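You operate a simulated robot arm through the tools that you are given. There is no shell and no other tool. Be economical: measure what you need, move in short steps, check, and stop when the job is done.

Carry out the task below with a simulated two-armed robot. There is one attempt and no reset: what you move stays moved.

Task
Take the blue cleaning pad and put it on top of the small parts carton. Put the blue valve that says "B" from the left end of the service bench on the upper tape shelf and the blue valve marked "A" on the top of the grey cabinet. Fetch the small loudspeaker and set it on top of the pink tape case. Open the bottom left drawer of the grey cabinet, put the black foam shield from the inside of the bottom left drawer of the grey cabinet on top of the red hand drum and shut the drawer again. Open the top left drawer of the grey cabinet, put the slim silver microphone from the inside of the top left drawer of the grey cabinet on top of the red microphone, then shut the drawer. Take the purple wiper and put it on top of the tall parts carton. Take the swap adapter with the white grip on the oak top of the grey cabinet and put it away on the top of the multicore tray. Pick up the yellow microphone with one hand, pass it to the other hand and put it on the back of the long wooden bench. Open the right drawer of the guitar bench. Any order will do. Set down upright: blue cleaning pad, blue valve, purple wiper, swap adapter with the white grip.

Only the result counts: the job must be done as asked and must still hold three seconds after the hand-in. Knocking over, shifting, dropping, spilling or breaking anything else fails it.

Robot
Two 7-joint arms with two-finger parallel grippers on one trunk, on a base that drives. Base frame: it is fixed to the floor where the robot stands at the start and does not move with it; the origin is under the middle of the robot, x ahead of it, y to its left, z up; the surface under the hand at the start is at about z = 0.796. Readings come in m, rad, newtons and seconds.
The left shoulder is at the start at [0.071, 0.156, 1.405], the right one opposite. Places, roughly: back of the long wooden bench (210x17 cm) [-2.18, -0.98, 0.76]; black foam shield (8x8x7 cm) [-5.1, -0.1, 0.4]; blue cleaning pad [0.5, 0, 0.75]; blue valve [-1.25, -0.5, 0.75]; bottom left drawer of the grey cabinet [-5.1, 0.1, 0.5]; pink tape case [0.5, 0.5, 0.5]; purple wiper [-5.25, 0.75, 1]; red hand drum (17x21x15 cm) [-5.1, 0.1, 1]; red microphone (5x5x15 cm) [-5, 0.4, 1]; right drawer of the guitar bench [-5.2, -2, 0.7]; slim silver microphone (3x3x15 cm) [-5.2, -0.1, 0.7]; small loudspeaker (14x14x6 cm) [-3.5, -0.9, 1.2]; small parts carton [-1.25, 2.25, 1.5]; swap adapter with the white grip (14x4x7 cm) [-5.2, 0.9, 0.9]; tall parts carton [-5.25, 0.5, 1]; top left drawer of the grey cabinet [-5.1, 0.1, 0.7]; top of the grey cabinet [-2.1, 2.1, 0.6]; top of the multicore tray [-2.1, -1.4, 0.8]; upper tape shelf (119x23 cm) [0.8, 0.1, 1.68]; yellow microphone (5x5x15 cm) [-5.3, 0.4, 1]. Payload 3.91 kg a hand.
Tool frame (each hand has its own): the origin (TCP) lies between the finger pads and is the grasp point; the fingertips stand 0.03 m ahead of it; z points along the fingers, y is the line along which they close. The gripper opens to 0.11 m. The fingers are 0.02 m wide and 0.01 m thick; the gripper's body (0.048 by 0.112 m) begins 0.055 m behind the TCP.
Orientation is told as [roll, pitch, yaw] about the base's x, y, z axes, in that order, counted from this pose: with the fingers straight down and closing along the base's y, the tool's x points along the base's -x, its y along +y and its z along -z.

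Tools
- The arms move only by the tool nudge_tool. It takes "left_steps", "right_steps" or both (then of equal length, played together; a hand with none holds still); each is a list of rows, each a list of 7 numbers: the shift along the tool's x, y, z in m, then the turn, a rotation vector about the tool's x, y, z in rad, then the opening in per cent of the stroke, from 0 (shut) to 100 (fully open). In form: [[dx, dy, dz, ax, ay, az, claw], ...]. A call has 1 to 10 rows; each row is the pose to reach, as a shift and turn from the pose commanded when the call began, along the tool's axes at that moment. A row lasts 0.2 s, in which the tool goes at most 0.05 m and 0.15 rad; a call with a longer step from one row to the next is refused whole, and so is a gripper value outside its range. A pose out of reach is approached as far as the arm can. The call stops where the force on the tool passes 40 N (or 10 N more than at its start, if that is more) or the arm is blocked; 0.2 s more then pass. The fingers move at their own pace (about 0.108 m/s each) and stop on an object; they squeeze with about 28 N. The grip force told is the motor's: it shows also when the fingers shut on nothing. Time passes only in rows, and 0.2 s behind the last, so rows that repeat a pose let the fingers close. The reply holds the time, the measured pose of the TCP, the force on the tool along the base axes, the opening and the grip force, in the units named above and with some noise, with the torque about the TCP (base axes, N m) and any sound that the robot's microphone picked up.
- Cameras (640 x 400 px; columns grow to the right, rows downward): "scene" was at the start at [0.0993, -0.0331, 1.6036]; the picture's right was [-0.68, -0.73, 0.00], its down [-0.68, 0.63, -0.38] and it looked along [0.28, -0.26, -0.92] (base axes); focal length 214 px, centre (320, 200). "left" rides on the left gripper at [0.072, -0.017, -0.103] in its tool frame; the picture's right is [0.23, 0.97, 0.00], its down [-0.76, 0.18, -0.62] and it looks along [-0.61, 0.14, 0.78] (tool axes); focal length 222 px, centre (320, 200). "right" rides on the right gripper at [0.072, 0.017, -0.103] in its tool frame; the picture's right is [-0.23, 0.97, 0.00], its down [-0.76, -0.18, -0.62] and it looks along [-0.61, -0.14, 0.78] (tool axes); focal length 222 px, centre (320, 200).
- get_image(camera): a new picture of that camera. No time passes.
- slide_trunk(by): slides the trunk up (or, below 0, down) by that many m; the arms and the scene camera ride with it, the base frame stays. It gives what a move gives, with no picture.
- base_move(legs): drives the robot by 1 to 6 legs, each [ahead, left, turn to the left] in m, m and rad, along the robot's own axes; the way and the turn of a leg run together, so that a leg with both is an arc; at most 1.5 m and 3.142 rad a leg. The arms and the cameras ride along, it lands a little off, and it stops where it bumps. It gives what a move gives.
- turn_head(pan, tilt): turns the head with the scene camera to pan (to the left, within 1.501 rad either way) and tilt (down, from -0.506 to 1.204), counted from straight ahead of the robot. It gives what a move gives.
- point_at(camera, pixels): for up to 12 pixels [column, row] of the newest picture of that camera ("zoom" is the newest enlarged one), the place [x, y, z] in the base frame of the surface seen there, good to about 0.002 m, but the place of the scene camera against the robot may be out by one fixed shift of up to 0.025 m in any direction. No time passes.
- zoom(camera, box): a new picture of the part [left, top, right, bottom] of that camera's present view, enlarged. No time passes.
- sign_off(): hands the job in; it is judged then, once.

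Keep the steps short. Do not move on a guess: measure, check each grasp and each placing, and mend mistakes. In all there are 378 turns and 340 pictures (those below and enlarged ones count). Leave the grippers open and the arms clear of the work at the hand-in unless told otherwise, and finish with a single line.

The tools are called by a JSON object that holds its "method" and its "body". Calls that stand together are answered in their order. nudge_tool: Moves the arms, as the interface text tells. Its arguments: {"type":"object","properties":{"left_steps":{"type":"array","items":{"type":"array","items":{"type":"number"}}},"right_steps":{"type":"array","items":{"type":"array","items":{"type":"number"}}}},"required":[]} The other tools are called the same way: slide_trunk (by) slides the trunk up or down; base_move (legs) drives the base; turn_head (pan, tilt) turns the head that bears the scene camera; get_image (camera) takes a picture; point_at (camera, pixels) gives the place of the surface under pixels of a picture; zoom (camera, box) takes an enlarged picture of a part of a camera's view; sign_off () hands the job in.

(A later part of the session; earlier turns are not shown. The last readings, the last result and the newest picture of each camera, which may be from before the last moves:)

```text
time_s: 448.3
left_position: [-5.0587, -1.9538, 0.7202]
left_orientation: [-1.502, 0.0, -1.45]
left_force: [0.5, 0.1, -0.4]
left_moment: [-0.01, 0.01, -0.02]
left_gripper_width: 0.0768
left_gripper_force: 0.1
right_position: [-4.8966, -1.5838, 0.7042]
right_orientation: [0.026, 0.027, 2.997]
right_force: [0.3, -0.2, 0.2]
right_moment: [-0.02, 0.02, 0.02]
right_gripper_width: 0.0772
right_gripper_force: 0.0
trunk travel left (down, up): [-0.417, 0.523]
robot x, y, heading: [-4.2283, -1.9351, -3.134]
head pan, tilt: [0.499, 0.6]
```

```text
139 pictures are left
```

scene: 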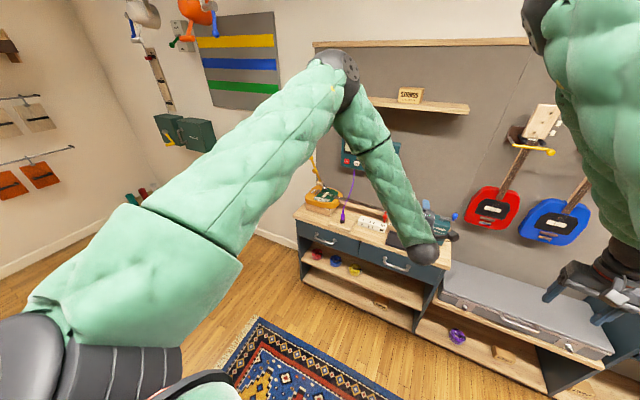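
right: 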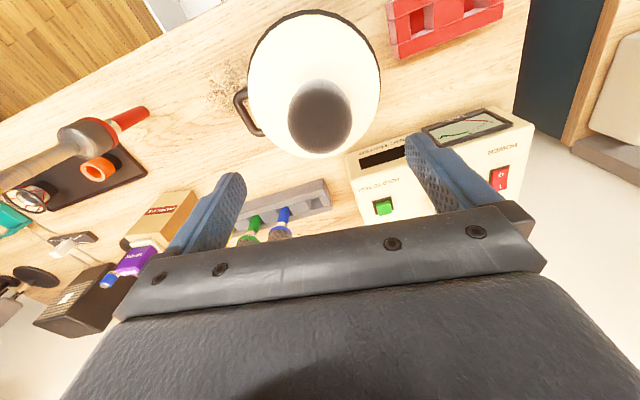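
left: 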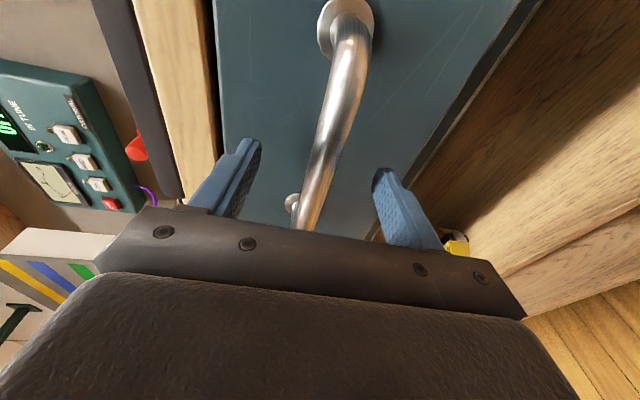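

Bar lies between the fingers. Close and pull.

{"method": "nudge_tool", "body": {"left_steps": [[0, 0, 0, 0, 0, 0, 40], [0, 0, 0, 0, 0, 0, 22], [0, 0, 0, 0, 0, 0, 12], [0, 0, 0, 0, 0, 0, 8], [0, 0, 0, 0, 0, 0, 8]]}}

{"method": "base_move", "body": {"legs": [[-0.2, 0, 0]]}}

{"method": "base_move", "body": {"legs": [[-0.12, 0, 0]]}}

{"method": "get_image", "body": {"camera": "scene"}}

```text
time_s: 449.5
left_position: [-5.0572, -1.9536, 0.7222]
left_orientation: [-1.505, 0.0, -1.452]
left_force: [-0.1, -1.2, 6.9]
left_moment: [-0.69, 0.02, -0.13]
left_gripper_width: 0.016
left_gripper_force: 45.2
right_position: [-4.8953, -1.5838, 0.7055]
right_orientation: [0.029, 0.023, 3.001]
right_force: [0.5, -0.5, -0.7]
right_moment: [-0.05, 0.01, 0.04]
right_gripper_width: 0.0769
right_gripper_force: 0.1
trunk travel left (down, up): [-0.417, 0.523]
robot x, y, heading: [-4.2259, -1.94, -3.134]
head pan, tilt: [0.499, 0.6]
```

```text
time_s: 451.1
left_position: [-4.853, -1.9523, 0.7228]
left_orientation: [-1.505, -0.001, -1.447]
left_force: [2.8, -2.7, 8.9]
left_moment: [-0.56, -0.01, 0.37]
left_gripper_width: 0.0156
left_gripper_force: 44.9
right_position: [-4.6938, -1.583, 0.7074]
right_orientation: [0.028, 0.021, 3.0]
right_force: [0.4, 0.2, -1.6]
right_moment: [0.03, 0.0, -0.01]
right_gripper_width: 0.077
right_gripper_force: 0.1
trunk travel left (down, up): [-0.417, 0.523]
robot x, y, heading: [-4.0244, -1.9348, -3.133]
head pan, tilt: [0.499, 0.6]
```

```text
time_s: 452.0
left_position: [-4.8138, -1.955, 0.723]
left_orientation: [-1.507, -0.001, -1.447]
left_force: [0.8, 0.4, 5.8]
left_moment: [-0.67, -0.04, -0.4]
left_gripper_width: 0.0156
left_gripper_force: 45.3
right_position: [-4.6488, -1.5834, 0.7063]
right_orientation: [0.026, 0.025, 3.0]
right_force: [0.4, -0.2, 0.8]
right_moment: [0.03, 0.01, -0.04]
right_gripper_width: 0.0772
right_gripper_force: 0.0
trunk travel left (down, up): [-0.417, 0.523]
robot x, y, heading: [-3.9823, -1.9315, -3.133]
head pan, tilt: [0.499, 0.6]
stopped in leg 1: the force on the tool passed its limit at 116 N (the readings are from after the stop); the commanded pose is now the measured one
```

```text
138 pictures are left
```

scene: 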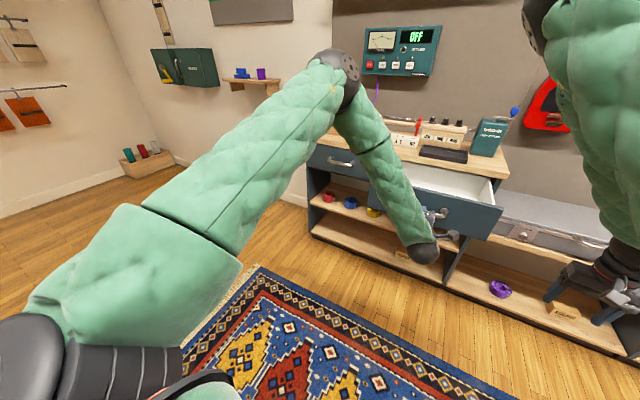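

The guitar bench's right drawer is open to its stop. Release and retreat.

{"method": "nudge_tool", "body": {"left_steps": [[0, 0, 0, 0, 0, 0, 30], [0, 0, 0, 0, 0, 0, 60], [0, 0, 0, 0, 0, 0, 70], [0, 0, 0, 0, 0, 0, 70]]}}

{"method": "base_move", "body": {"legs": [[-0.12, 0, 0]]}}

{"method": "slide_trunk", "body": {"by": 0.4}}

{"method": "slide_trunk", "body": {"by": 0.12}}

{"method": "get_image", "body": {"camera": "scene"}}

```text
time_s: 453.0
left_position: [-4.8139, -1.9548, 0.7233]
left_orientation: [-1.506, 0.001, -1.445]
left_force: [0.0, -0.1, 0.0]
left_moment: [-0.04, -0.02, -0.01]
left_gripper_width: 0.0769
left_gripper_force: 0.1
right_position: [-4.6495, -1.5834, 0.7055]
right_orientation: [0.025, 0.023, 2.999]
right_force: [0.7, -0.3, 0.2]
right_moment: [0.02, 0.0, -0.01]
right_gripper_width: 0.0768
right_gripper_force: 0.1
trunk travel left (down, up): [-0.417, 0.523]
robot x, y, heading: [-3.9803, -1.9362, -3.136]
head pan, tilt: [0.499, 0.6]
```

```text
time_s: 454.3
left_position: [-4.6898, -1.952, 0.7242]
left_orientation: [-1.508, 0.0, -1.445]
left_force: [0.0, -0.2, 0.3]
left_moment: [-0.03, -0.02, 0.0]
left_gripper_width: 0.0771
left_gripper_force: 0.1
right_position: [-4.5245, -1.5809, 0.7066]
right_orientation: [0.027, 0.023, 3.0]
right_force: [0.0, -1.2, 0.4]
right_moment: [-0.01, 0.04, 0.02]
right_gripper_width: 0.0772
right_gripper_force: 0.1
trunk travel left (down, up): [-0.417, 0.523]
robot x, y, heading: [-3.8509, -1.9348, -3.128]
head pan, tilt: [0.499, 0.6]
```

```text
time_s: 458.1
left_position: [-4.6916, -1.9527, 1.1229]
left_orientation: [-1.506, -0.001, -1.445]
left_force: [0.0, -0.9, 0.2]
left_moment: [-0.01, 0.01, -0.01]
left_gripper_width: 0.077
left_gripper_force: 0.1
right_position: [-4.5268, -1.5799, 1.1062]
right_orientation: [0.025, 0.021, 2.998]
right_force: [-0.6, -0.2, 0.7]
right_moment: [0.05, -0.01, -0.01]
right_gripper_width: 0.0772
right_gripper_force: 0.1
trunk travel left (down, up): [-0.817, 0.123]
robot x, y, heading: [-3.8553, -1.9322, -3.134]
head pan, tilt: [0.499, 0.6]
```

```text
time_s: 459.6
left_position: [-4.691, -1.9528, 1.2432]
left_orientation: [-1.507, 0.001, -1.446]
left_force: [-0.2, 0.5, 1.0]
left_moment: [0.02, -0.01, 0.02]
left_gripper_width: 0.0769
left_gripper_force: 0.1
right_position: [-4.5268, -1.58, 1.2256]
right_orientation: [0.027, 0.026, 2.999]
right_force: [0.6, -0.4, -0.1]
right_moment: [0.02, -0.03, 0.01]
right_gripper_width: 0.0769
right_gripper_force: 0.0
trunk travel left (down, up): [-0.937, 0.003]
robot x, y, heading: [-3.8558, -1.9341, -3.13]
head pan, tilt: [0.499, 0.6]
```

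```text
137 pictures are left
```

scene: 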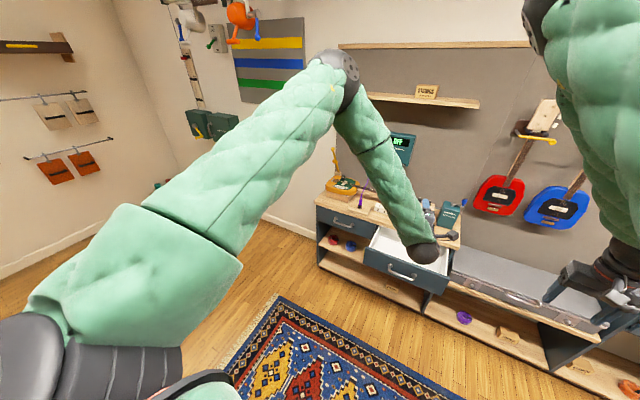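

Rotate the left hand 90° about its pointing axis (so it closes sideways) for the later handover.

{"method": "nudge_tool", "body": {"left_steps": [[0, 0, 0, 0, 0, -0.15, 70], [0, 0, 0, 0, 0, -0.3, 70], [0, 0, 0, 0, 0, -0.45, 70], [0, 0, 0, 0, 0, -0.6, 70], [0, 0, 0, 0, 0, -0.75, 70], [0, 0, 0, 0, 0, -0.9, 70], [0, 0, 0, 0, 0, -1.05, 70], [0, 0, 0, 0, 0, -1.2, 70], [0, 0, 0, 0, 0, -1.35, 70], [0, 0, 0, 0, 0, -1.5, 70]]}}

{"method": "get_image", "body": {"camera": "left"}}

```text
time_s: 461.8
left_position: [-4.6913, -1.9517, 1.2429]
left_orientation: [-0.818, 1.477, -0.695]
left_force: [-0.3, 0.5, 0.5]
left_moment: [-0.01, 0.01, 0.01]
left_gripper_width: 0.0767
left_gripper_force: 0.0
right_position: [-4.5258, -1.581, 1.2256]
right_orientation: [0.025, 0.021, 2.997]
right_force: [-0.5, 0.5, -0.3]
right_moment: [-0.01, 0.0, -0.03]
right_gripper_width: 0.0767
right_gripper_force: 0.0
trunk travel left (down, up): [-0.937, 0.003]
robot x, y, heading: [-3.8576, -1.9321, -3.128]
head pan, tilt: [0.499, 0.6]
```

```text
136 pictures are left
```

left: 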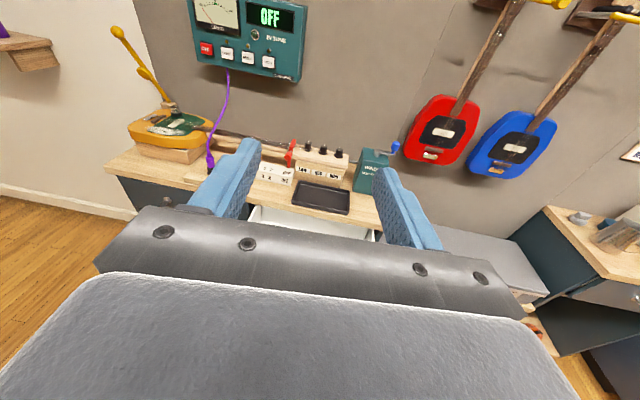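

Test if the left hand can reach toward the right hand's zone for the pass.

{"method": "nudge_tool", "body": {"left_steps": [[0, 0.045, 0, 0, 0, 0, 70], [0, 0.09, 0, 0, 0, 0, 70], [-0.02, 0.13, 0, 0, 0, 0, 70], [-0.04, 0.17, 0, 0, 0, 0, 70], [-0.06, 0.21, 0, 0, 0, 0, 70], [-0.08, 0.25, 0, 0, 0, 0, 70]]}}

{"method": "get_image", "body": {"camera": "scene"}}

```text
time_s: 463.2
left_position: [-4.7169, -1.7102, 1.1487]
left_orientation: [-0.853, 1.475, -0.729]
left_force: [0.3, 0.5, -0.5]
left_moment: [0.02, 0.0, -0.01]
left_gripper_width: 0.0771
left_gripper_force: 0.1
right_position: [-4.527, -1.5799, 1.2248]
right_orientation: [0.026, 0.023, 2.998]
right_force: [1.0, 0.1, -0.1]
right_moment: [0.04, 0.01, -0.02]
right_gripper_width: 0.0769
right_gripper_force: 0.0
trunk travel left (down, up): [-0.937, 0.003]
robot x, y, heading: [-3.8583, -1.933, -3.133]
head pan, tilt: [0.499, 0.6]
```

```text
135 pictures are left
```

scene: 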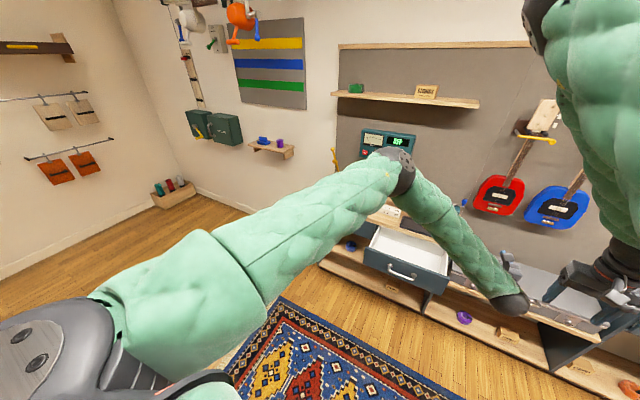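

{"method": "nudge_tool", "body": {"left_steps": [[0.015, -0.035, -0.02, 0, 0, 0, 70], [0.03, -0.07, -0.04, 0, 0, 0, 70], [0.045, -0.105, -0.06, 0, 0, 0, 70], [0.06, -0.14, -0.08, 0, 0, 0, 70], [0.075, -0.175, -0.1, 0, 0, 0, 70], [0.09, -0.21, -0.12, 0, 0, 0, 70], [0.105, -0.245, -0.14, 0, 0, 0, 70], [0.12, -0.28, -0.16, 0, 0, 0, 70], [0.135, -0.31, -0.18, 0, 0, 0, 70]]}}

{"method": "base_move", "body": {"legs": [[0.17, 0, 0], [0, -1.0, 0], [0, -1.0, 0]]}}

{"method": "turn_head", "body": {"pan": -0.1, "tilt": 0.6}}

{"method": "get_image", "body": {"camera": "scene"}}

```text
time_s: 465.2
left_position: [-4.5088, -1.9892, 1.3134]
left_orientation: [-0.843, 1.476, -0.722]
left_force: [0.5, -0.3, -0.3]
left_moment: [0.01, -0.03, 0.01]
left_gripper_width: 0.0769
left_gripper_force: 0.1
right_position: [-4.5253, -1.5806, 1.2259]
right_orientation: [0.025, 0.022, 2.999]
right_force: [1.0, -1.0, -0.1]
right_moment: [0.02, 0.01, -0.02]
right_gripper_width: 0.0771
right_gripper_force: 0.1
trunk travel left (down, up): [-0.937, 0.003]
robot x, y, heading: [-3.857, -1.936, -3.134]
head pan, tilt: [0.499, 0.6]
```

```text
time_s: 476.3
left_position: [-4.7373, -0.0122, 1.3131]
left_orientation: [-0.84, 1.474, -0.667]
left_force: [-0.7, 0.4, 0.3]
left_moment: [0.0, 0.0, -0.01]
left_gripper_width: 0.0771
left_gripper_force: 0.1
right_position: [-4.7719, 0.3943, 1.2254]
right_orientation: [0.027, 0.022, 3.045]
right_force: [-0.3, 0.3, -0.2]
right_moment: [0.01, 0.0, 0.02]
right_gripper_width: 0.0769
right_gripper_force: 0.1
trunk travel left (down, up): [-0.937, 0.003]
robot x, y, heading: [-4.0889, 0.0768, -3.079]
head pan, tilt: [0.499, 0.6]
```

```text
time_s: 477.3
left_position: [-4.7367, -0.0116, 1.3139]
left_orientation: [-0.842, 1.476, -0.67]
left_force: [0.1, 0.3, 0.4]
left_moment: [0.0, -0.02, 0.0]
left_gripper_width: 0.0768
left_gripper_force: 0.1
right_position: [-4.7729, 0.3944, 1.2245]
right_orientation: [0.025, 0.021, 3.045]
right_force: [-0.3, 0.1, -0.2]
right_moment: [-0.02, -0.02, -0.04]
right_gripper_width: 0.0766
right_gripper_force: 0.1
trunk travel left (down, up): [-0.937, 0.003]
robot x, y, heading: [-4.0882, 0.0741, -3.083]
head pan, tilt: [-0.099, 0.6]
```

```text
134 pictures are left
```

scene: 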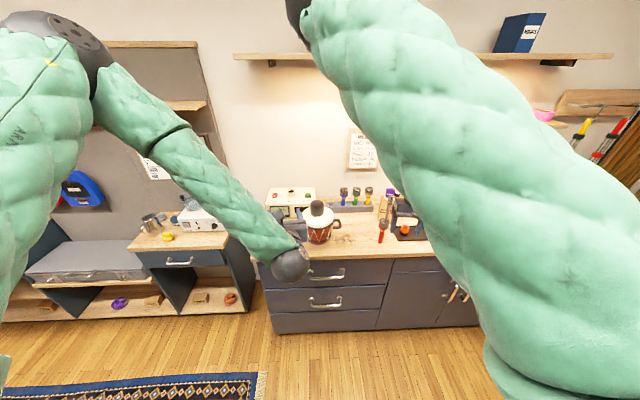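

Plan: shift right, extend the arm, go forward beside the tower, then come left over the yellow mic.

{"method": "base_move", "body": {"legs": [[-0.05, -0.2, -0.055]]}}

{"method": "nudge_tool", "body": {"right_steps": [[-0.04, 0, -0.005, 0, 0, 0, 80], [-0.08, 0, -0.01, 0, 0, 0, 80], [-0.12, 0, -0.015, 0, 0, 0, 80], [-0.16, 0, -0.02, 0, 0, 0, 80], [-0.2, 0, -0.025, 0, 0, 0, 80], [-0.24, 0, -0.03, 0, 0, 0, 80], [-0.26, 0, -0.03, 0, 0, 0, 80]]}}

{"method": "get_image", "body": {"camera": "right"}}

```text
time_s: 478.9
left_position: [-4.6994, 0.2165, 1.3131]
left_orientation: [-0.822, 1.477, -0.698]
left_force: [0.0, -0.7, -0.1]
left_moment: [-0.01, 0.03, -0.05]
left_gripper_width: 0.077
left_gripper_force: 0.1
right_position: [-4.7142, 0.6247, 1.2263]
right_orientation: [0.023, 0.026, 2.997]
right_force: [-1.3, -0.1, 0.6]
right_moment: [0.02, 0.01, 0.0]
right_gripper_width: 0.0771
right_gripper_force: 0.0
trunk travel left (down, up): [-0.937, 0.003]
robot x, y, heading: [-4.0478, 0.2734, -3.129]
head pan, tilt: [-0.099, 0.6]
```

```text
time_s: 480.5
left_position: [-4.6989, 0.2186, 1.3128]
left_orientation: [-0.837, 1.475, -0.716]
left_force: [0.4, 0.1, 1.3]
left_moment: [-0.02, -0.01, 0.0]
left_gripper_width: 0.0771
left_gripper_force: 0.0
right_position: [-4.9735, 0.663, 1.2506]
right_orientation: [0.029, 0.026, 2.998]
right_force: [-0.3, -0.3, -0.6]
right_moment: [-0.02, -0.04, 0.01]
right_gripper_width: 0.0879
right_gripper_force: 0.1
trunk travel left (down, up): [-0.937, 0.003]
robot x, y, heading: [-4.0445, 0.2751, -3.129]
head pan, tilt: [-0.099, 0.6]
```

```text
133 pictures are left
```

right: 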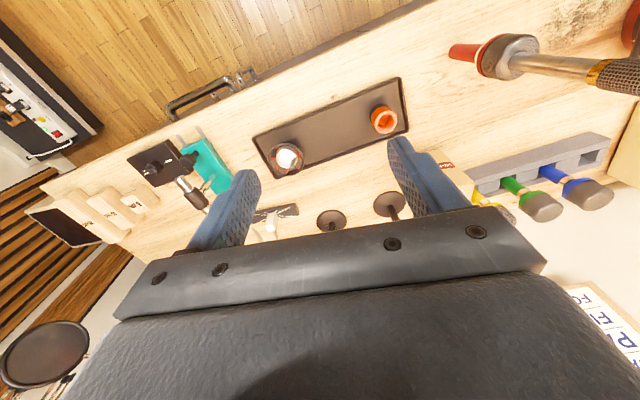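

{"method": "base_move", "body": {"legs": [[0.29, 0, 0]]}}

{"method": "base_move", "body": {"legs": [[0, 0.2, 0]]}}

{"method": "get_image", "body": {"camera": "right"}}

```text
time_s: 482.5
left_position: [-4.9822, 0.2238, 1.3148]
left_orientation: [-0.848, 1.476, -0.737]
left_force: [0.8, -0.2, 0.3]
left_moment: [0.0, 0.03, -0.02]
left_gripper_width: 0.0769
left_gripper_force: 0.0
right_position: [-5.2509, 0.6712, 1.251]
right_orientation: [0.029, 0.024, 2.989]
right_force: [-0.5, -0.4, 0.1]
right_moment: [0.03, 0.0, 0.01]
right_gripper_width: 0.0885
right_gripper_force: 0.0
trunk travel left (down, up): [-0.937, 0.003]
robot x, y, heading: [-4.3282, 0.2745, 3.141]
head pan, tilt: [-0.099, 0.6]
```

```text
time_s: 484.1
left_position: [-4.9834, 0.0283, 1.3126]
left_orientation: [-0.856, 1.473, -0.749]
left_force: [0.1, 0.8, 0.2]
left_moment: [0.0, -0.05, 0.0]
left_gripper_width: 0.0768
left_gripper_force: 0.0
right_position: [-5.2499, 0.4759, 1.2503]
right_orientation: [0.026, 0.024, 2.983]
right_force: [-0.2, 0.0, -0.5]
right_moment: [0.0, 0.07, 0.01]
right_gripper_width: 0.0882
right_gripper_force: 0.0
trunk travel left (down, up): [-0.937, 0.003]
robot x, y, heading: [-4.3298, 0.0732, 3.139]
head pan, tilt: [-0.099, 0.6]
```

```text
132 pictures are left
```

right: 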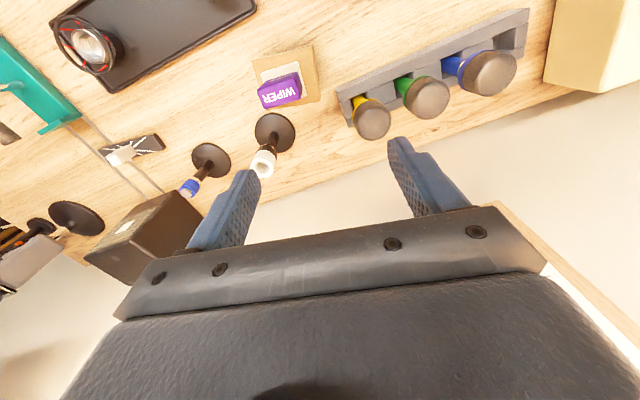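

{"method": "point_at", "body": {"camera": "right", "pixels": [[373, 122], [357, 122], [389, 116], [428, 100], [413, 100], [373, 135], [365, 100], [355, 118], [488, 75], [345, 100], [265, 160], [280, 95]]}}

{"method": "zoom", "body": {"camera": "right", "box": [320, 60, 460, 160]}}

```text
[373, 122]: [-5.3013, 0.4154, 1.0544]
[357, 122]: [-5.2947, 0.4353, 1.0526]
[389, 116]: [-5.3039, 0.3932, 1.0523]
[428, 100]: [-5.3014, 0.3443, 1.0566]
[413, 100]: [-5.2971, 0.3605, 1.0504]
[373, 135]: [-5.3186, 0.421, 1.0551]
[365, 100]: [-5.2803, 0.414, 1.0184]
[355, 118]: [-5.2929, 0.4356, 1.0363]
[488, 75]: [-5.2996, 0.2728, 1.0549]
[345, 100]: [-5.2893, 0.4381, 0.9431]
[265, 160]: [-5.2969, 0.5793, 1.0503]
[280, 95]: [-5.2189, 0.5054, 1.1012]
```

```text
4.00 times, centred on (390, 110) of right
```

zoom: 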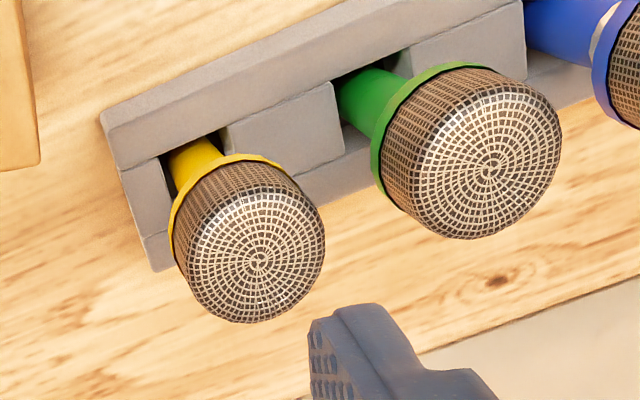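

{"method": "nudge_tool", "body": {"right_steps": [[0, 0, 0, 0, 0, 0, 60], [0, 0, 0, 0, 0, 0, 56], [0, 0, 0, 0, 0, 0, 56]]}}

{"method": "base_move", "body": {"legs": [[0.052, 0.06, 0]]}}

{"method": "slide_trunk", "body": {"by": -0.12}}

{"method": "get_image", "body": {"camera": "right"}}

```text
time_s: 484.9
left_position: [-4.9828, 0.023, 1.3129]
left_orientation: [-0.833, 1.475, -0.725]
left_force: [0.2, -0.1, 0.0]
left_moment: [0.02, 0.01, 0.01]
left_gripper_width: 0.0768
left_gripper_force: 0.0
right_position: [-5.2523, 0.4729, 1.2504]
right_orientation: [0.026, 0.022, 2.983]
right_force: [0.4, 0.7, 0.0]
right_moment: [0.01, -0.02, 0.02]
right_gripper_width: 0.0616
right_gripper_force: 0.0
trunk travel left (down, up): [-0.937, 0.003]
robot x, y, heading: [-4.3321, 0.0705, 3.139]
head pan, tilt: [-0.099, 0.6]
```

```text
time_s: 485.9
left_position: [-5.0292, -0.0294, 1.3168]
left_orientation: [-0.887, 1.477, -0.778]
left_force: [1.3, -0.7, -0.3]
left_moment: [-0.01, -0.07, 0.06]
left_gripper_width: 0.0772
left_gripper_force: 0.0
right_position: [-5.2968, 0.4194, 1.2545]
right_orientation: [0.03, 0.019, 2.985]
right_force: [0.2, 0.2, 0.3]
right_moment: [0.01, 0.03, -0.01]
right_gripper_width: 0.0617
right_gripper_force: 0.0
trunk travel left (down, up): [-0.937, 0.003]
robot x, y, heading: [-4.3796, 0.0156, 3.14]
head pan, tilt: [-0.099, 0.6]
```

```text
time_s: 487.4
left_position: [-5.0343, -0.0314, 1.1939]
left_orientation: [-0.842, 1.475, -0.733]
left_force: [0.8, 0.0, 0.0]
left_moment: [-0.01, 0.01, 0.02]
left_gripper_width: 0.0772
left_gripper_force: 0.0
right_position: [-5.3029, 0.4167, 1.1296]
right_orientation: [0.025, 0.024, 2.984]
right_force: [-0.2, -0.3, 0.1]
right_moment: [0.03, -0.02, 0.03]
right_gripper_width: 0.0618
right_gripper_force: 0.0
trunk travel left (down, up): [-0.817, 0.123]
robot x, y, heading: [-4.3798, 0.0111, 3.138]
head pan, tilt: [-0.099, 0.6]
```

```text
130 pictures are left
```

right: 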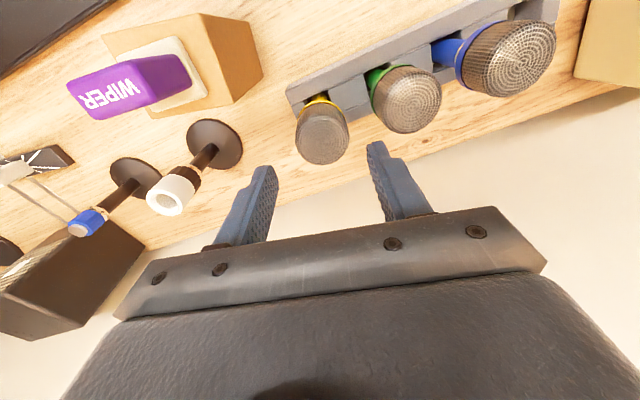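

{"method": "point_at", "body": {"camera": "right", "pixels": [[322, 140], [300, 138], [346, 132], [322, 160], [322, 108], [380, 105], [405, 100]]}}

```text
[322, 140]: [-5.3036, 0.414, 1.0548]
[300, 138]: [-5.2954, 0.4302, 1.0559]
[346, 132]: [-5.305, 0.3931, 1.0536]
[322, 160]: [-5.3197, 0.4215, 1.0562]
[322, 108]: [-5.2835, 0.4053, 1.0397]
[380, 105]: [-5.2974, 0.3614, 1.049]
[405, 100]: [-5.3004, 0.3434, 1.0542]
```

{"method": "slide_trunk", "body": {"by": -0.093}}

{"method": "nudge_tool", "body": {"right_steps": [[0, 0, 0, 0, 0, 0, 40], [0, 0, 0, 0, 0, 0, 25], [0, 0, 0, 0, 0, 0, 25], [0, 0, 0, 0, 0, 0, 25]]}}

{"method": "get_image", "body": {"camera": "right"}}

```text
time_s: 488.7
left_position: [-5.0335, -0.031, 1.1008]
left_orientation: [-0.848, 1.477, -0.739]
left_force: [0.9, -0.4, 0.0]
left_moment: [-0.01, 0.0, 0.0]
left_gripper_width: 0.0771
left_gripper_force: 0.0
right_position: [-5.3009, 0.4164, 1.0385]
right_orientation: [0.027, 0.023, 2.985]
right_force: [0.4, 0.4, -1.1]
right_moment: [0.02, -0.02, 0.01]
right_gripper_width: 0.0617
right_gripper_force: 0.1
trunk travel left (down, up): [-0.724, 0.216]
robot x, y, heading: [-4.3777, 0.0193, 3.136]
head pan, tilt: [-0.099, 0.6]
```

```text
time_s: 489.7
left_position: [-5.0331, -0.0317, 1.1011]
left_orientation: [-0.846, 1.475, -0.738]
left_force: [0.2, 0.1, 0.6]
left_moment: [0.02, -0.01, 0.0]
left_gripper_width: 0.077
left_gripper_force: 0.0
right_position: [-5.3012, 0.4172, 1.0378]
right_orientation: [0.025, 0.023, 2.985]
right_force: [0.1, 2.7, 6.0]
right_moment: [0.48, 0.07, -0.01]
right_gripper_width: 0.0487
right_gripper_force: 28.0
trunk travel left (down, up): [-0.724, 0.216]
robot x, y, heading: [-4.3764, 0.0162, 3.142]
head pan, tilt: [-0.099, 0.6]
```

```text
129 pictures are left
```

right: 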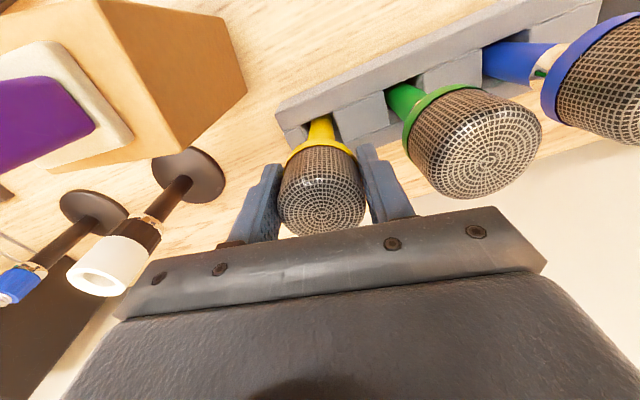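

Yellow mic gripped. Lift fully, then leave to the left over the rack and back out between tower and drum.

{"method": "slide_trunk", "body": {"by": 0.212}}

{"method": "base_move", "body": {"legs": [[0, 0.135, 0]]}}

{"method": "get_image", "body": {"camera": "right"}}

```text
time_s: 492.0
left_position: [-5.0331, -0.0316, 1.3119]
left_orientation: [-0.843, 1.475, -0.733]
left_force: [0.4, -0.3, 0.6]
left_moment: [0.02, -0.01, 0.0]
left_gripper_width: 0.0771
left_gripper_force: 0.0
right_position: [-5.3036, 0.4173, 1.2495]
right_orientation: [0.026, 0.022, 2.984]
right_force: [0.5, 0.1, -3.3]
right_moment: [-0.01, 0.0, 0.0]
right_gripper_width: 0.0484
right_gripper_force: 28.0
trunk travel left (down, up): [-0.936, 0.004]
robot x, y, heading: [-4.3801, 0.0142, 3.137]
head pan, tilt: [-0.099, 0.6]
```

```text
time_s: 493.2
left_position: [-5.0356, -0.1615, 1.3119]
left_orientation: [-0.845, 1.473, -0.737]
left_force: [1.1, 0.2, 0.3]
left_moment: [0.02, 0.01, 0.01]
left_gripper_width: 0.0773
left_gripper_force: 0.0
right_position: [-5.3045, 0.2873, 1.2487]
right_orientation: [0.028, 0.025, 2.984]
right_force: [-0.2, 0.1, -1.4]
right_moment: [0.0, -0.04, 0.01]
right_gripper_width: 0.0475
right_gripper_force: 27.9
trunk travel left (down, up): [-0.936, 0.004]
robot x, y, heading: [-4.38, -0.1164, 3.139]
head pan, tilt: [-0.099, 0.6]
```

```text
128 pictures are left
```

right: 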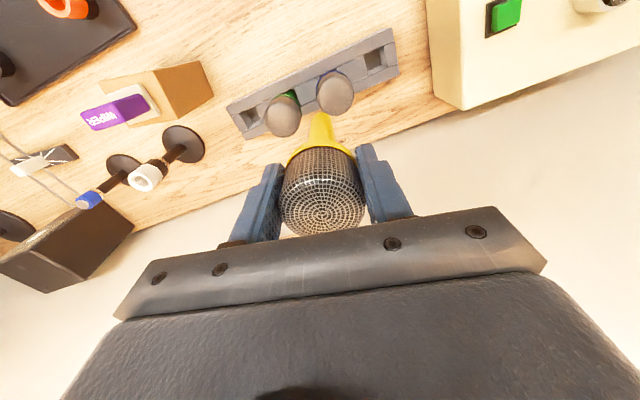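

{"method": "base_move", "body": {"legs": [[-0.42, 0, 0]]}}

{"method": "turn_head", "body": {"pan": -0.3, "tilt": 0.6}}

{"method": "get_image", "body": {"camera": "scene"}}

```text
time_s: 495.9
left_position: [-4.6111, -0.1662, 1.3119]
left_orientation: [-0.836, 1.475, -0.72]
left_force: [0.4, -0.6, 0.0]
left_moment: [0.0, -0.04, 0.0]
left_gripper_width: 0.0771
left_gripper_force: 0.1
right_position: [-4.8818, 0.281, 1.2473]
right_orientation: [0.027, 0.025, 2.99]
right_force: [-0.8, 0.1, -1.9]
right_moment: [0.01, -0.05, 0.0]
right_gripper_width: 0.0476
right_gripper_force: 28.0
trunk travel left (down, up): [-0.936, 0.004]
robot x, y, heading: [-3.9533, -0.1209, -3.14]
head pan, tilt: [-0.099, 0.6]
```

```text
time_s: 496.6
left_position: [-4.6088, -0.1661, 1.3122]
left_orientation: [-0.847, 1.476, -0.732]
left_force: [0.0, 0.7, 0.5]
left_moment: [-0.02, 0.0, -0.02]
left_gripper_width: 0.0768
left_gripper_force: 0.0
right_position: [-4.8804, 0.2805, 1.25]
right_orientation: [0.026, 0.022, 2.989]
right_force: [-0.9, -0.6, -2.7]
right_moment: [0.02, -0.04, 0.04]
right_gripper_width: 0.0474
right_gripper_force: 27.9
trunk travel left (down, up): [-0.936, 0.004]
robot x, y, heading: [-3.9549, -0.1154, -3.142]
head pan, tilt: [-0.3, 0.6]
```

```text
127 pictures are left
```

scene: 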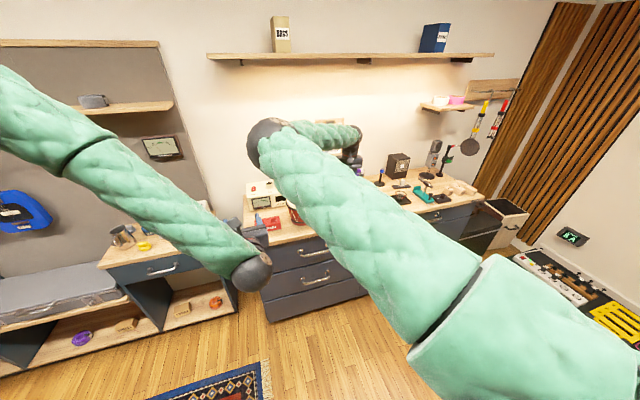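

{"method": "base_move", "body": {"legs": [[0, -0.2, 0]]}}

{"method": "base_move", "body": {"legs": [[-0.2, 0, 0]]}}

{"method": "nudge_tool", "body": {"right_steps": [[0.015, 0.03, 0, 0, 0, 0, 25], [0.03, 0.06, 0, 0, 0, 0, 25], [0.045, 0.09, 0, 0, 0, 0, 25], [0.06, 0.12, 0, 0, 0, 0, 25], [0.07, 0.15, 0, 0, 0, 0, 25]]}}

{"method": "get_image", "body": {"camera": "left"}}

```text
time_s: 498.2
left_position: [-4.6108, 0.0287, 1.3113]
left_orientation: [-0.828, 1.475, -0.704]
left_force: [0.5, -0.6, -0.5]
left_moment: [0.01, -0.05, -0.04]
left_gripper_width: 0.077
left_gripper_force: 0.0
right_position: [-4.8848, 0.4719, 1.2498]
right_orientation: [0.025, 0.024, 2.996]
right_force: [0.1, -1.2, -2.6]
right_moment: [0.01, 0.0, -0.04]
right_gripper_width: 0.0475
right_gripper_force: 27.9
trunk travel left (down, up): [-0.936, 0.004]
robot x, y, heading: [-3.9558, 0.0853, -3.135]
head pan, tilt: [-0.3, 0.6]
```

```text
time_s: 499.8
left_position: [-4.4084, 0.0288, 1.3098]
left_orientation: [-0.826, 1.473, -0.702]
left_force: [-0.1, -0.2, 0.0]
left_moment: [0.01, 0.02, 0.02]
left_gripper_width: 0.0769
left_gripper_force: 0.0
right_position: [-4.6836, 0.473, 1.2462]
right_orientation: [0.025, 0.026, 3.003]
right_force: [-0.2, 0.4, -3.6]
right_moment: [0.01, -0.01, -0.02]
right_gripper_width: 0.0474
right_gripper_force: 28.6
trunk travel left (down, up): [-0.936, 0.004]
robot x, y, heading: [-3.7515, 0.0822, -3.129]
head pan, tilt: [-0.3, 0.6]
```

```text
time_s: 501.0
left_position: [-4.4064, 0.0278, 1.312]
left_orientation: [-0.836, 1.476, -0.711]
left_force: [0.2, 0.6, 0.0]
left_moment: [0.0, -0.01, 0.0]
left_gripper_width: 0.0769
left_gripper_force: 0.0
right_position: [-4.6441, 0.3252, 1.2544]
right_orientation: [0.028, 0.025, 3.002]
right_force: [0.1, 0.8, -2.4]
right_moment: [-0.02, -0.05, -0.01]
right_gripper_width: 0.047
right_gripper_force: 27.9
right hand out of reach, approached as far as the arm can: row 5
trunk travel left (down, up): [-0.936, 0.004]
robot x, y, heading: [-3.7512, 0.0875, -3.123]
head pan, tilt: [-0.3, 0.6]
```

```text
126 pictures are left
```

left: 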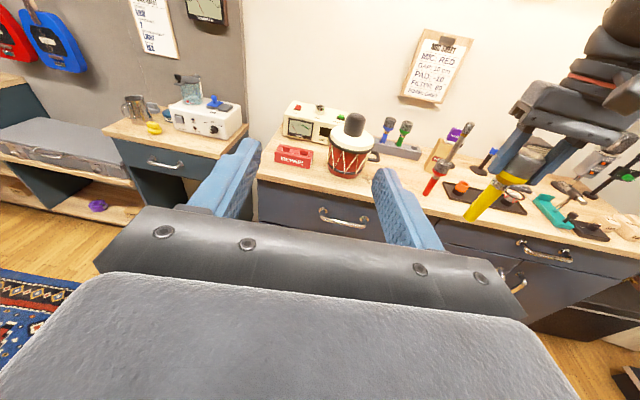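

{"method": "point_at", "body": {"camera": "left", "pixels": [[482, 205], [487, 195], [472, 216], [495, 185], [505, 170], [530, 165]]}}

{"method": "nudge_tool", "body": {"left_steps": [[-0.015, 0.039, 0.008, 0, 0, 0, 70], [-0.03, 0.079, 0.015, 0, 0, 0, 70], [-0.045, 0.118, 0.023, 0, 0, 0, 70], [-0.06, 0.157, 0.03, 0, 0, 0, 70], [-0.075, 0.197, 0.038, 0, 0, 0, 70], [-0.09, 0.236, 0.046, 0, 0, 0, 70], [-0.105, 0.275, 0.053, 0, 0, 0, 70], [-0.121, 0.315, 0.061, 0, 0, 0, 70]]}}

{"method": "get_image", "body": {"camera": "left"}}

```text
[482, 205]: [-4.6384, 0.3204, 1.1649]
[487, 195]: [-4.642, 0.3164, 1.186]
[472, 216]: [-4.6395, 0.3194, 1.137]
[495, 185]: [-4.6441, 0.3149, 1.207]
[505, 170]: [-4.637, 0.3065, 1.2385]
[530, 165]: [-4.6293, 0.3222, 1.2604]
```

```text
time_s: 502.8
left_position: [-4.498, 0.3277, 1.165]
left_orientation: [-0.853, 1.474, -0.726]
left_force: [0.3, 0.0, 0.5]
left_moment: [-0.01, 0.02, 0.0]
left_gripper_width: 0.0772
left_gripper_force: 0.1
right_position: [-4.6444, 0.3269, 1.2547]
right_orientation: [0.031, 0.028, 3.001]
right_force: [-0.6, 0.5, -2.7]
right_moment: [-0.04, -0.03, 0.02]
right_gripper_width: 0.0473
right_gripper_force: 28.5
trunk travel left (down, up): [-0.936, 0.004]
robot x, y, heading: [-3.7521, 0.0881, -3.125]
head pan, tilt: [-0.3, 0.6]
```

```text
125 pictures are left
```

left: 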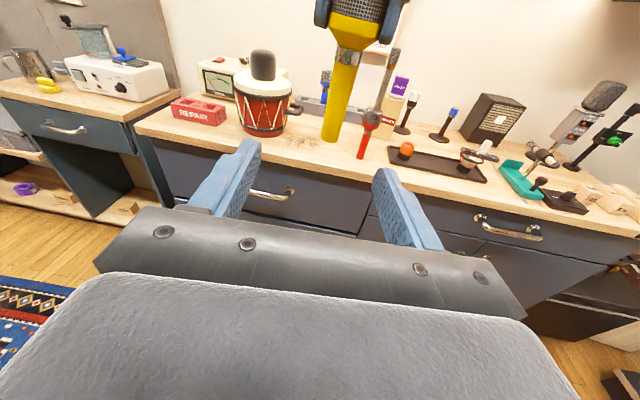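

{"method": "nudge_tool", "body": {"left_steps": [[0.001, 0.003, 0.04, 0, 0, 0, 70], [0.003, 0.006, 0.08, 0, 0, 0, 70], [0.004, 0.009, 0.12, 0, 0, 0, 70], [0.005, 0.011, 0.152, 0, 0, 0, 70], [0.005, 0.011, 0.152, 0, 0, 0, 70]]}}

{"method": "get_image", "body": {"camera": "left"}}

```text
time_s: 504.0
left_position: [-4.6471, 0.3169, 1.1599]
left_orientation: [-0.847, 1.474, -0.721]
left_force: [0.3, -0.2, -0.3]
left_moment: [-0.01, 0.01, 0.02]
left_gripper_width: 0.077
left_gripper_force: 0.0
right_position: [-4.6452, 0.3275, 1.2551]
right_orientation: [0.028, 0.026, 3.001]
right_force: [0.4, 0.3, -2.5]
right_moment: [0.02, -0.01, 0.02]
right_gripper_width: 0.047
right_gripper_force: 27.4
trunk travel left (down, up): [-0.936, 0.004]
robot x, y, heading: [-3.7473, 0.0853, -3.121]
head pan, tilt: [-0.3, 0.6]
```

```text
124 pictures are left
```

left: 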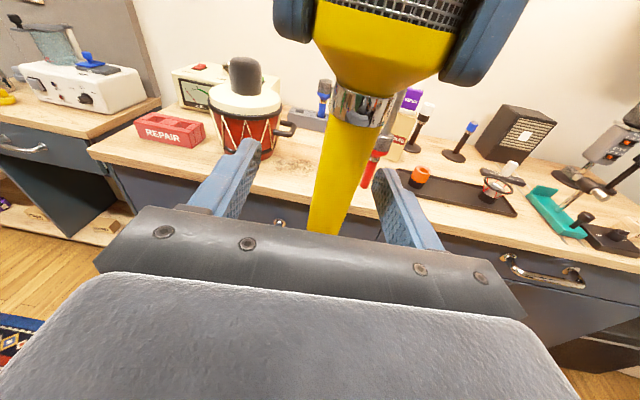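

Mic body is between the left fingers. Close the left hand on it.

{"method": "nudge_tool", "body": {"left_steps": [[0, 0.006, 0, 0, 0, 0, 60], [0, 0.006, 0, 0, 0, 0, 40], [0, 0.006, 0, 0, 0, 0, 15], [0, 0.006, 0, 0, 0, 0, 15], [0, 0.006, 0, 0, 0, 0, 15]]}}

{"method": "get_image", "body": {"camera": "left"}}

```text
time_s: 505.2
left_position: [-4.6473, 0.3225, 1.1594]
left_orientation: [-0.838, 1.475, -0.714]
left_force: [-3.9, 13.5, -1.2]
left_moment: [0.37, 0.12, 0.07]
left_gripper_width: 0.0249
left_gripper_force: 28.1
right_position: [-4.6424, 0.326, 1.2549]
right_orientation: [0.029, 0.028, 3.002]
right_force: [5.0, -11.4, 1.7]
right_moment: [-1.56, -0.51, -0.01]
right_gripper_width: 0.0471
right_gripper_force: 27.7
trunk travel left (down, up): [-0.936, 0.004]
robot x, y, heading: [-3.7552, 0.0902, -3.131]
head pan, tilt: [-0.3, 0.6]
```

```text
123 pictures are left
```

left: 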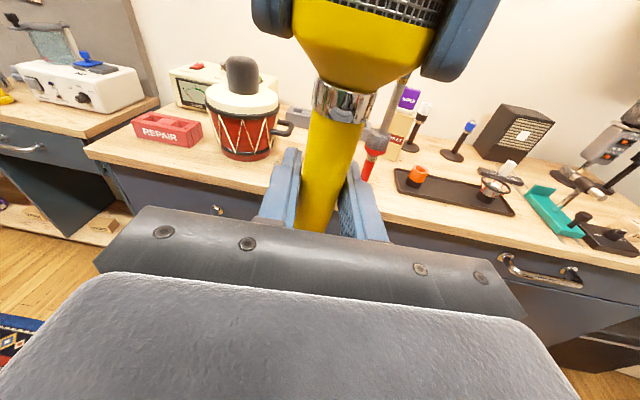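

Left holds the body (2.5 cm). Open the right hand and raise it away.

{"method": "nudge_tool", "body": {"right_steps": [[0, 0, 0, 0, 0, 0, 50], [0, 0, 0, 0, 0, 0, 70], [0, 0, 0, 0, 0, 0, 80], [0, 0, -0.02, 0, 0, 0, 80], [0, 0, -0.05, 0, 0, 0, 80], [0, -0.02, -0.08, 0, 0, 0, 80], [0, -0.06, -0.1, 0, 0, 0, 80], [0, -0.1, -0.1, 0, 0, 0, 80]]}}

{"method": "get_image", "body": {"camera": "left"}}

```text
time_s: 507.0
left_position: [-4.6492, 0.3229, 1.1579]
left_orientation: [-0.841, 1.473, -0.713]
left_force: [0.2, -0.3, 0.5]
left_moment: [0.01, 0.02, 0.01]
left_gripper_width: 0.0232
left_gripper_force: 27.9
right_position: [-4.6298, 0.4285, 1.3503]
right_orientation: [0.027, 0.023, 3.004]
right_force: [-0.3, 0.4, 0.4]
right_moment: [0.0, 0.02, 0.01]
right_gripper_width: 0.088
right_gripper_force: 0.1
trunk travel left (down, up): [-0.936, 0.004]
robot x, y, heading: [-3.7541, 0.0866, -3.126]
head pan, tilt: [-0.3, 0.6]
```

```text
122 pictures are left
```

left: 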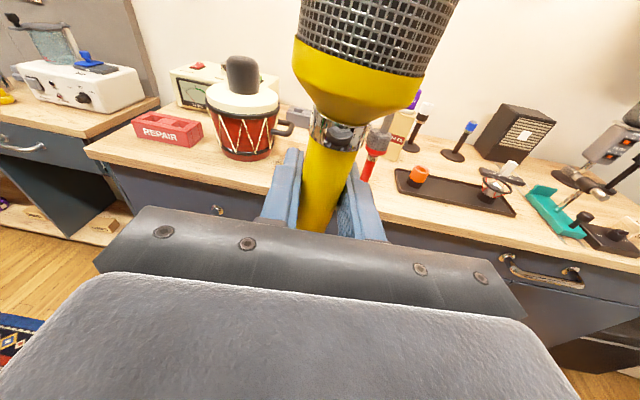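

The yellow mic has been passed to the left hand. Move the left hand clear to the left and up.

{"method": "nudge_tool", "body": {"left_steps": [[0.0084, -0.044, -0.012, 0, 0, 0, 15], [0.0168, -0.088, -0.024, 0, 0, 0, 15], [0.0252, -0.132, -0.036, 0, 0, 0, 15], [0.0336, -0.176, -0.048, 0, 0, 0, 15], [0.042, -0.22, -0.06, 0, 0, 0, 15], [0.05, -0.264, -0.072, 0, 0, 0, 15], [0.059, -0.308, -0.084, 0, 0, 0, 15], [0.067, -0.352, -0.096, 0, 0, 0, 15], [0.076, -0.396, -0.108, 0, 0, 0, 15], [0.084, -0.44, -0.12, 0, 0, 0, 15]]}}

{"method": "get_image", "body": {"camera": "scene"}}

```text
time_s: 509.2
left_position: [-4.4798, -0.0282, 1.3255]
left_orientation: [-0.679, 1.456, -0.514]
left_force: [1.2, -0.1, -2.6]
left_moment: [0.02, -0.03, -0.04]
left_gripper_width: 0.0231
left_gripper_force: 28.2
left hand out of reach, approached as far as the arm can: row 7, 8, 9, 10
right_position: [-4.6265, 0.4257, 1.3524]
right_orientation: [0.027, 0.024, 3.0]
right_force: [0.9, -0.2, -0.3]
right_moment: [0.02, -0.01, 0.01]
right_gripper_width: 0.0882
right_gripper_force: 0.0
trunk travel left (down, up): [-0.936, 0.004]
robot x, y, heading: [-3.7561, 0.0836, -3.124]
head pan, tilt: [-0.3, 0.6]
```

```text
121 pictures are left
```

scene: 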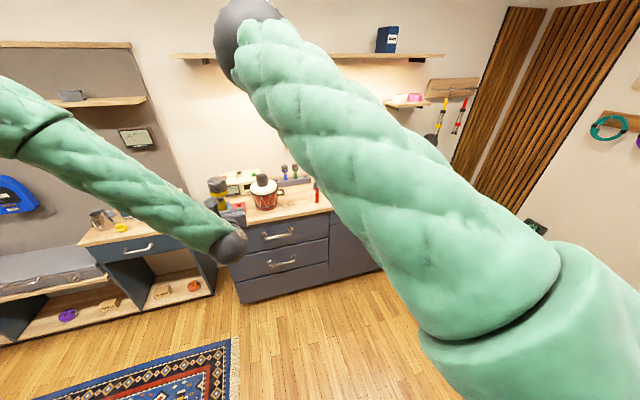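

{"method": "nudge_tool", "body": {"right_steps": [[0, -0.04, 0, 0, 0, 0, 80], [0, -0.08, 0, 0, 0, 0, 80], [0, -0.12, 0, 0, 0, 0, 80], [0, -0.16, 0, 0, 0, 0, 80], [0, -0.2, 0, 0, 0, 0, 80]]}}

{"method": "base_move", "body": {"legs": [[0, -0.22, 0.0]]}}

{"method": "base_move", "body": {"legs": [[0.35, 0, -0.01]]}}

{"method": "get_image", "body": {"camera": "right"}}

```text
time_s: 510.4
left_position: [-4.48, -0.0254, 1.3241]
left_orientation: [-0.698, 1.451, -0.531]
left_force: [-0.6, 0.0, -1.6]
left_moment: [-0.01, 0.0, 0.03]
left_gripper_width: 0.0228
left_gripper_force: 28.2
right_position: [-4.6051, 0.6261, 1.343]
right_orientation: [0.027, 0.024, 3.006]
right_force: [-0.8, 0.4, 0.3]
right_moment: [0.02, -0.02, -0.03]
right_gripper_width: 0.0879
right_gripper_force: 0.1
trunk travel left (down, up): [-0.936, 0.004]
robot x, y, heading: [-3.7512, 0.0883, -3.127]
head pan, tilt: [-0.3, 0.6]
```

```text
time_s: 512.1
left_position: [-4.4834, 0.1906, 1.3245]
left_orientation: [-0.679, 1.452, -0.512]
left_force: [0.5, 0.1, -2.9]
left_moment: [0.0, 0.02, -0.01]
left_gripper_width: 0.0228
left_gripper_force: 27.4
right_position: [-4.6048, 0.8441, 1.3452]
right_orientation: [0.027, 0.021, 3.003]
right_force: [-0.4, -0.9, -0.8]
right_moment: [0.01, -0.06, 0.04]
right_gripper_width: 0.0878
right_gripper_force: 0.1
trunk travel left (down, up): [-0.936, 0.004]
robot x, y, heading: [-3.7558, 0.3085, -3.127]
head pan, tilt: [-0.3, 0.6]
```

```text
time_s: 514.4
left_position: [-4.8418, 0.2013, 1.3248]
left_orientation: [-0.693, 1.457, -0.54]
left_force: [0.4, 0.0, -2.0]
left_moment: [0.01, 0.02, 0.03]
left_gripper_width: 0.023
left_gripper_force: 28.1
right_position: [-4.9543, 0.8557, 1.3454]
right_orientation: [0.026, 0.022, 2.989]
right_force: [0.3, 0.6, 0.4]
right_moment: [0.02, 0.01, 0.0]
right_gripper_width: 0.088
right_gripper_force: 0.2
trunk travel left (down, up): [-0.936, 0.004]
robot x, y, heading: [-4.1124, 0.3012, 3.142]
head pan, tilt: [-0.3, 0.6]
```

```text
120 pictures are left
```

right: 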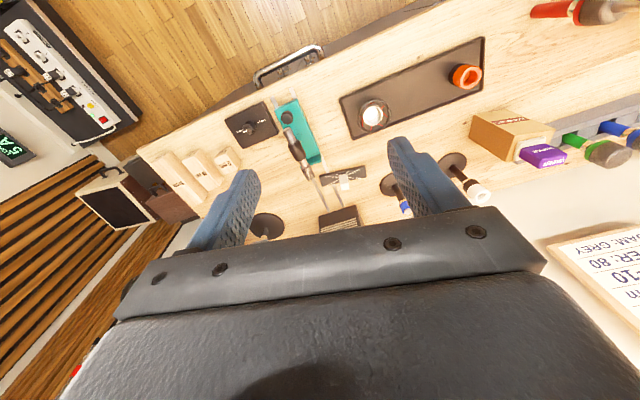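

{"method": "zoom", "body": {"camera": "right", "box": [300, 140, 400, 240]}}

{"method": "point_at", "body": {"camera": "right", "pixels": [[345, 186], [345, 178], [323, 181], [367, 172], [342, 190], [335, 215], [320, 190], [395, 205], [300, 150]]}}

```text
4.00 times, centred on (350, 190) of right
```

zoom: 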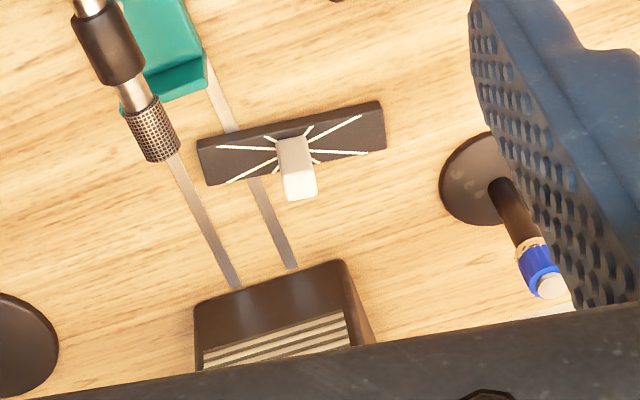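

```text
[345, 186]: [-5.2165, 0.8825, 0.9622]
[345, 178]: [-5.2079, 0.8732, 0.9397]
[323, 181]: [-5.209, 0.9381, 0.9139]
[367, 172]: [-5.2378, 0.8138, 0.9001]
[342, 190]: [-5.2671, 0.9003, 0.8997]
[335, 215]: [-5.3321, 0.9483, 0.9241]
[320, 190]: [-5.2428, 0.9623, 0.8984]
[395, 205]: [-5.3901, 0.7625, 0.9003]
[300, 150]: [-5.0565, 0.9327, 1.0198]
```

{"method": "point_at", "body": {"camera": "zoom", "pixels": [[155, 140], [170, 155], [120, 50], [300, 190], [290, 150], [297, 160], [205, 165], [380, 120]]}}

```text
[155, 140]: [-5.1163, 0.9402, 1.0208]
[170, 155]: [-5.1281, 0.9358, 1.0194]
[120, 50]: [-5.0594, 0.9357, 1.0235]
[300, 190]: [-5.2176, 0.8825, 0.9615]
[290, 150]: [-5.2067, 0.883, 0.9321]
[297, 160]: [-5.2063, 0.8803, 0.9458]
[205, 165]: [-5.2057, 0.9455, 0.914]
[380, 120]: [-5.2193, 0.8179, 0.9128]
```

Lower the right hand with the arm itself (the left hand must stay high): first to z≈1.12, closing the fingers to half.

{"method": "nudge_tool", "body": {"right_steps": [[0, 0, 0.04, 0, 0, 0, 50], [0, 0, 0.08, 0, 0, 0, 50], [0, 0, 0.12, 0, 0, 0, 50], [0, 0, 0.16, 0, 0, 0, 50], [0, 0, 0.2, 0, 0, 0, 50], [0, 0, 0.225, 0, 0, 0, 50]]}}

{"method": "base_move", "body": {"legs": [[0.2, -0.02, 0]]}}

{"method": "get_image", "body": {"camera": "right"}}

```text
time_s: 515.8
left_position: [-4.8442, 0.202, 1.3242]
left_orientation: [-0.688, 1.452, -0.538]
left_force: [-0.8, 0.1, -2.8]
left_moment: [0.03, 0.0, 0.01]
left_gripper_width: 0.0229
left_gripper_force: 28.2
right_position: [-4.9504, 0.8508, 1.1202]
right_orientation: [0.028, 0.025, 2.987]
right_force: [0.1, 0.7, -0.2]
right_moment: [-0.02, -0.02, 0.03]
right_gripper_width: 0.0548
right_gripper_force: 0.1
trunk travel left (down, up): [-0.936, 0.004]
robot x, y, heading: [-4.11, 0.3051, 3.141]
head pan, tilt: [-0.3, 0.6]
```

```text
time_s: 517.4
left_position: [-5.039, 0.2207, 1.3259]
left_orientation: [-0.697, 1.456, -0.542]
left_force: [0.0, 0.0, -1.9]
left_moment: [0.01, 0.01, -0.01]
left_gripper_width: 0.0228
left_gripper_force: 28.0
right_position: [-5.1468, 0.8682, 1.1222]
right_orientation: [0.026, 0.021, 2.989]
right_force: [0.4, 0.4, 0.3]
right_moment: [0.0, 0.01, 0.01]
right_gripper_width: 0.0551
right_gripper_force: 0.0
trunk travel left (down, up): [-0.936, 0.004]
robot x, y, heading: [-4.3086, 0.3241, -3.141]
head pan, tilt: [-0.3, 0.6]
```

```text
118 pictures are left
```

right: 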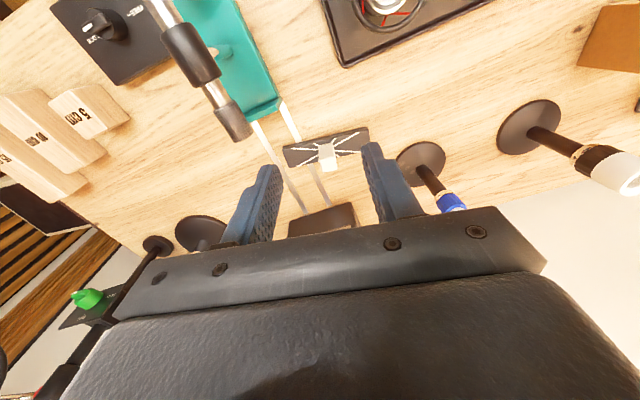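

{"method": "point_at", "body": {"camera": "right", "pixels": [[328, 163], [328, 155], [328, 145], [325, 168], [290, 155], [365, 135], [335, 163], [320, 165]]}}

```text
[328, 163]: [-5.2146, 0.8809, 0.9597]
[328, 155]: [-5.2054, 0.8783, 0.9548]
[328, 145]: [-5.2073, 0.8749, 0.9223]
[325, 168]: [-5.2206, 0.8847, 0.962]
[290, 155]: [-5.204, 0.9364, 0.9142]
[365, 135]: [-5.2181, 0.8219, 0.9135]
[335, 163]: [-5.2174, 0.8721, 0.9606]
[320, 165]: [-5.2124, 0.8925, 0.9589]
```

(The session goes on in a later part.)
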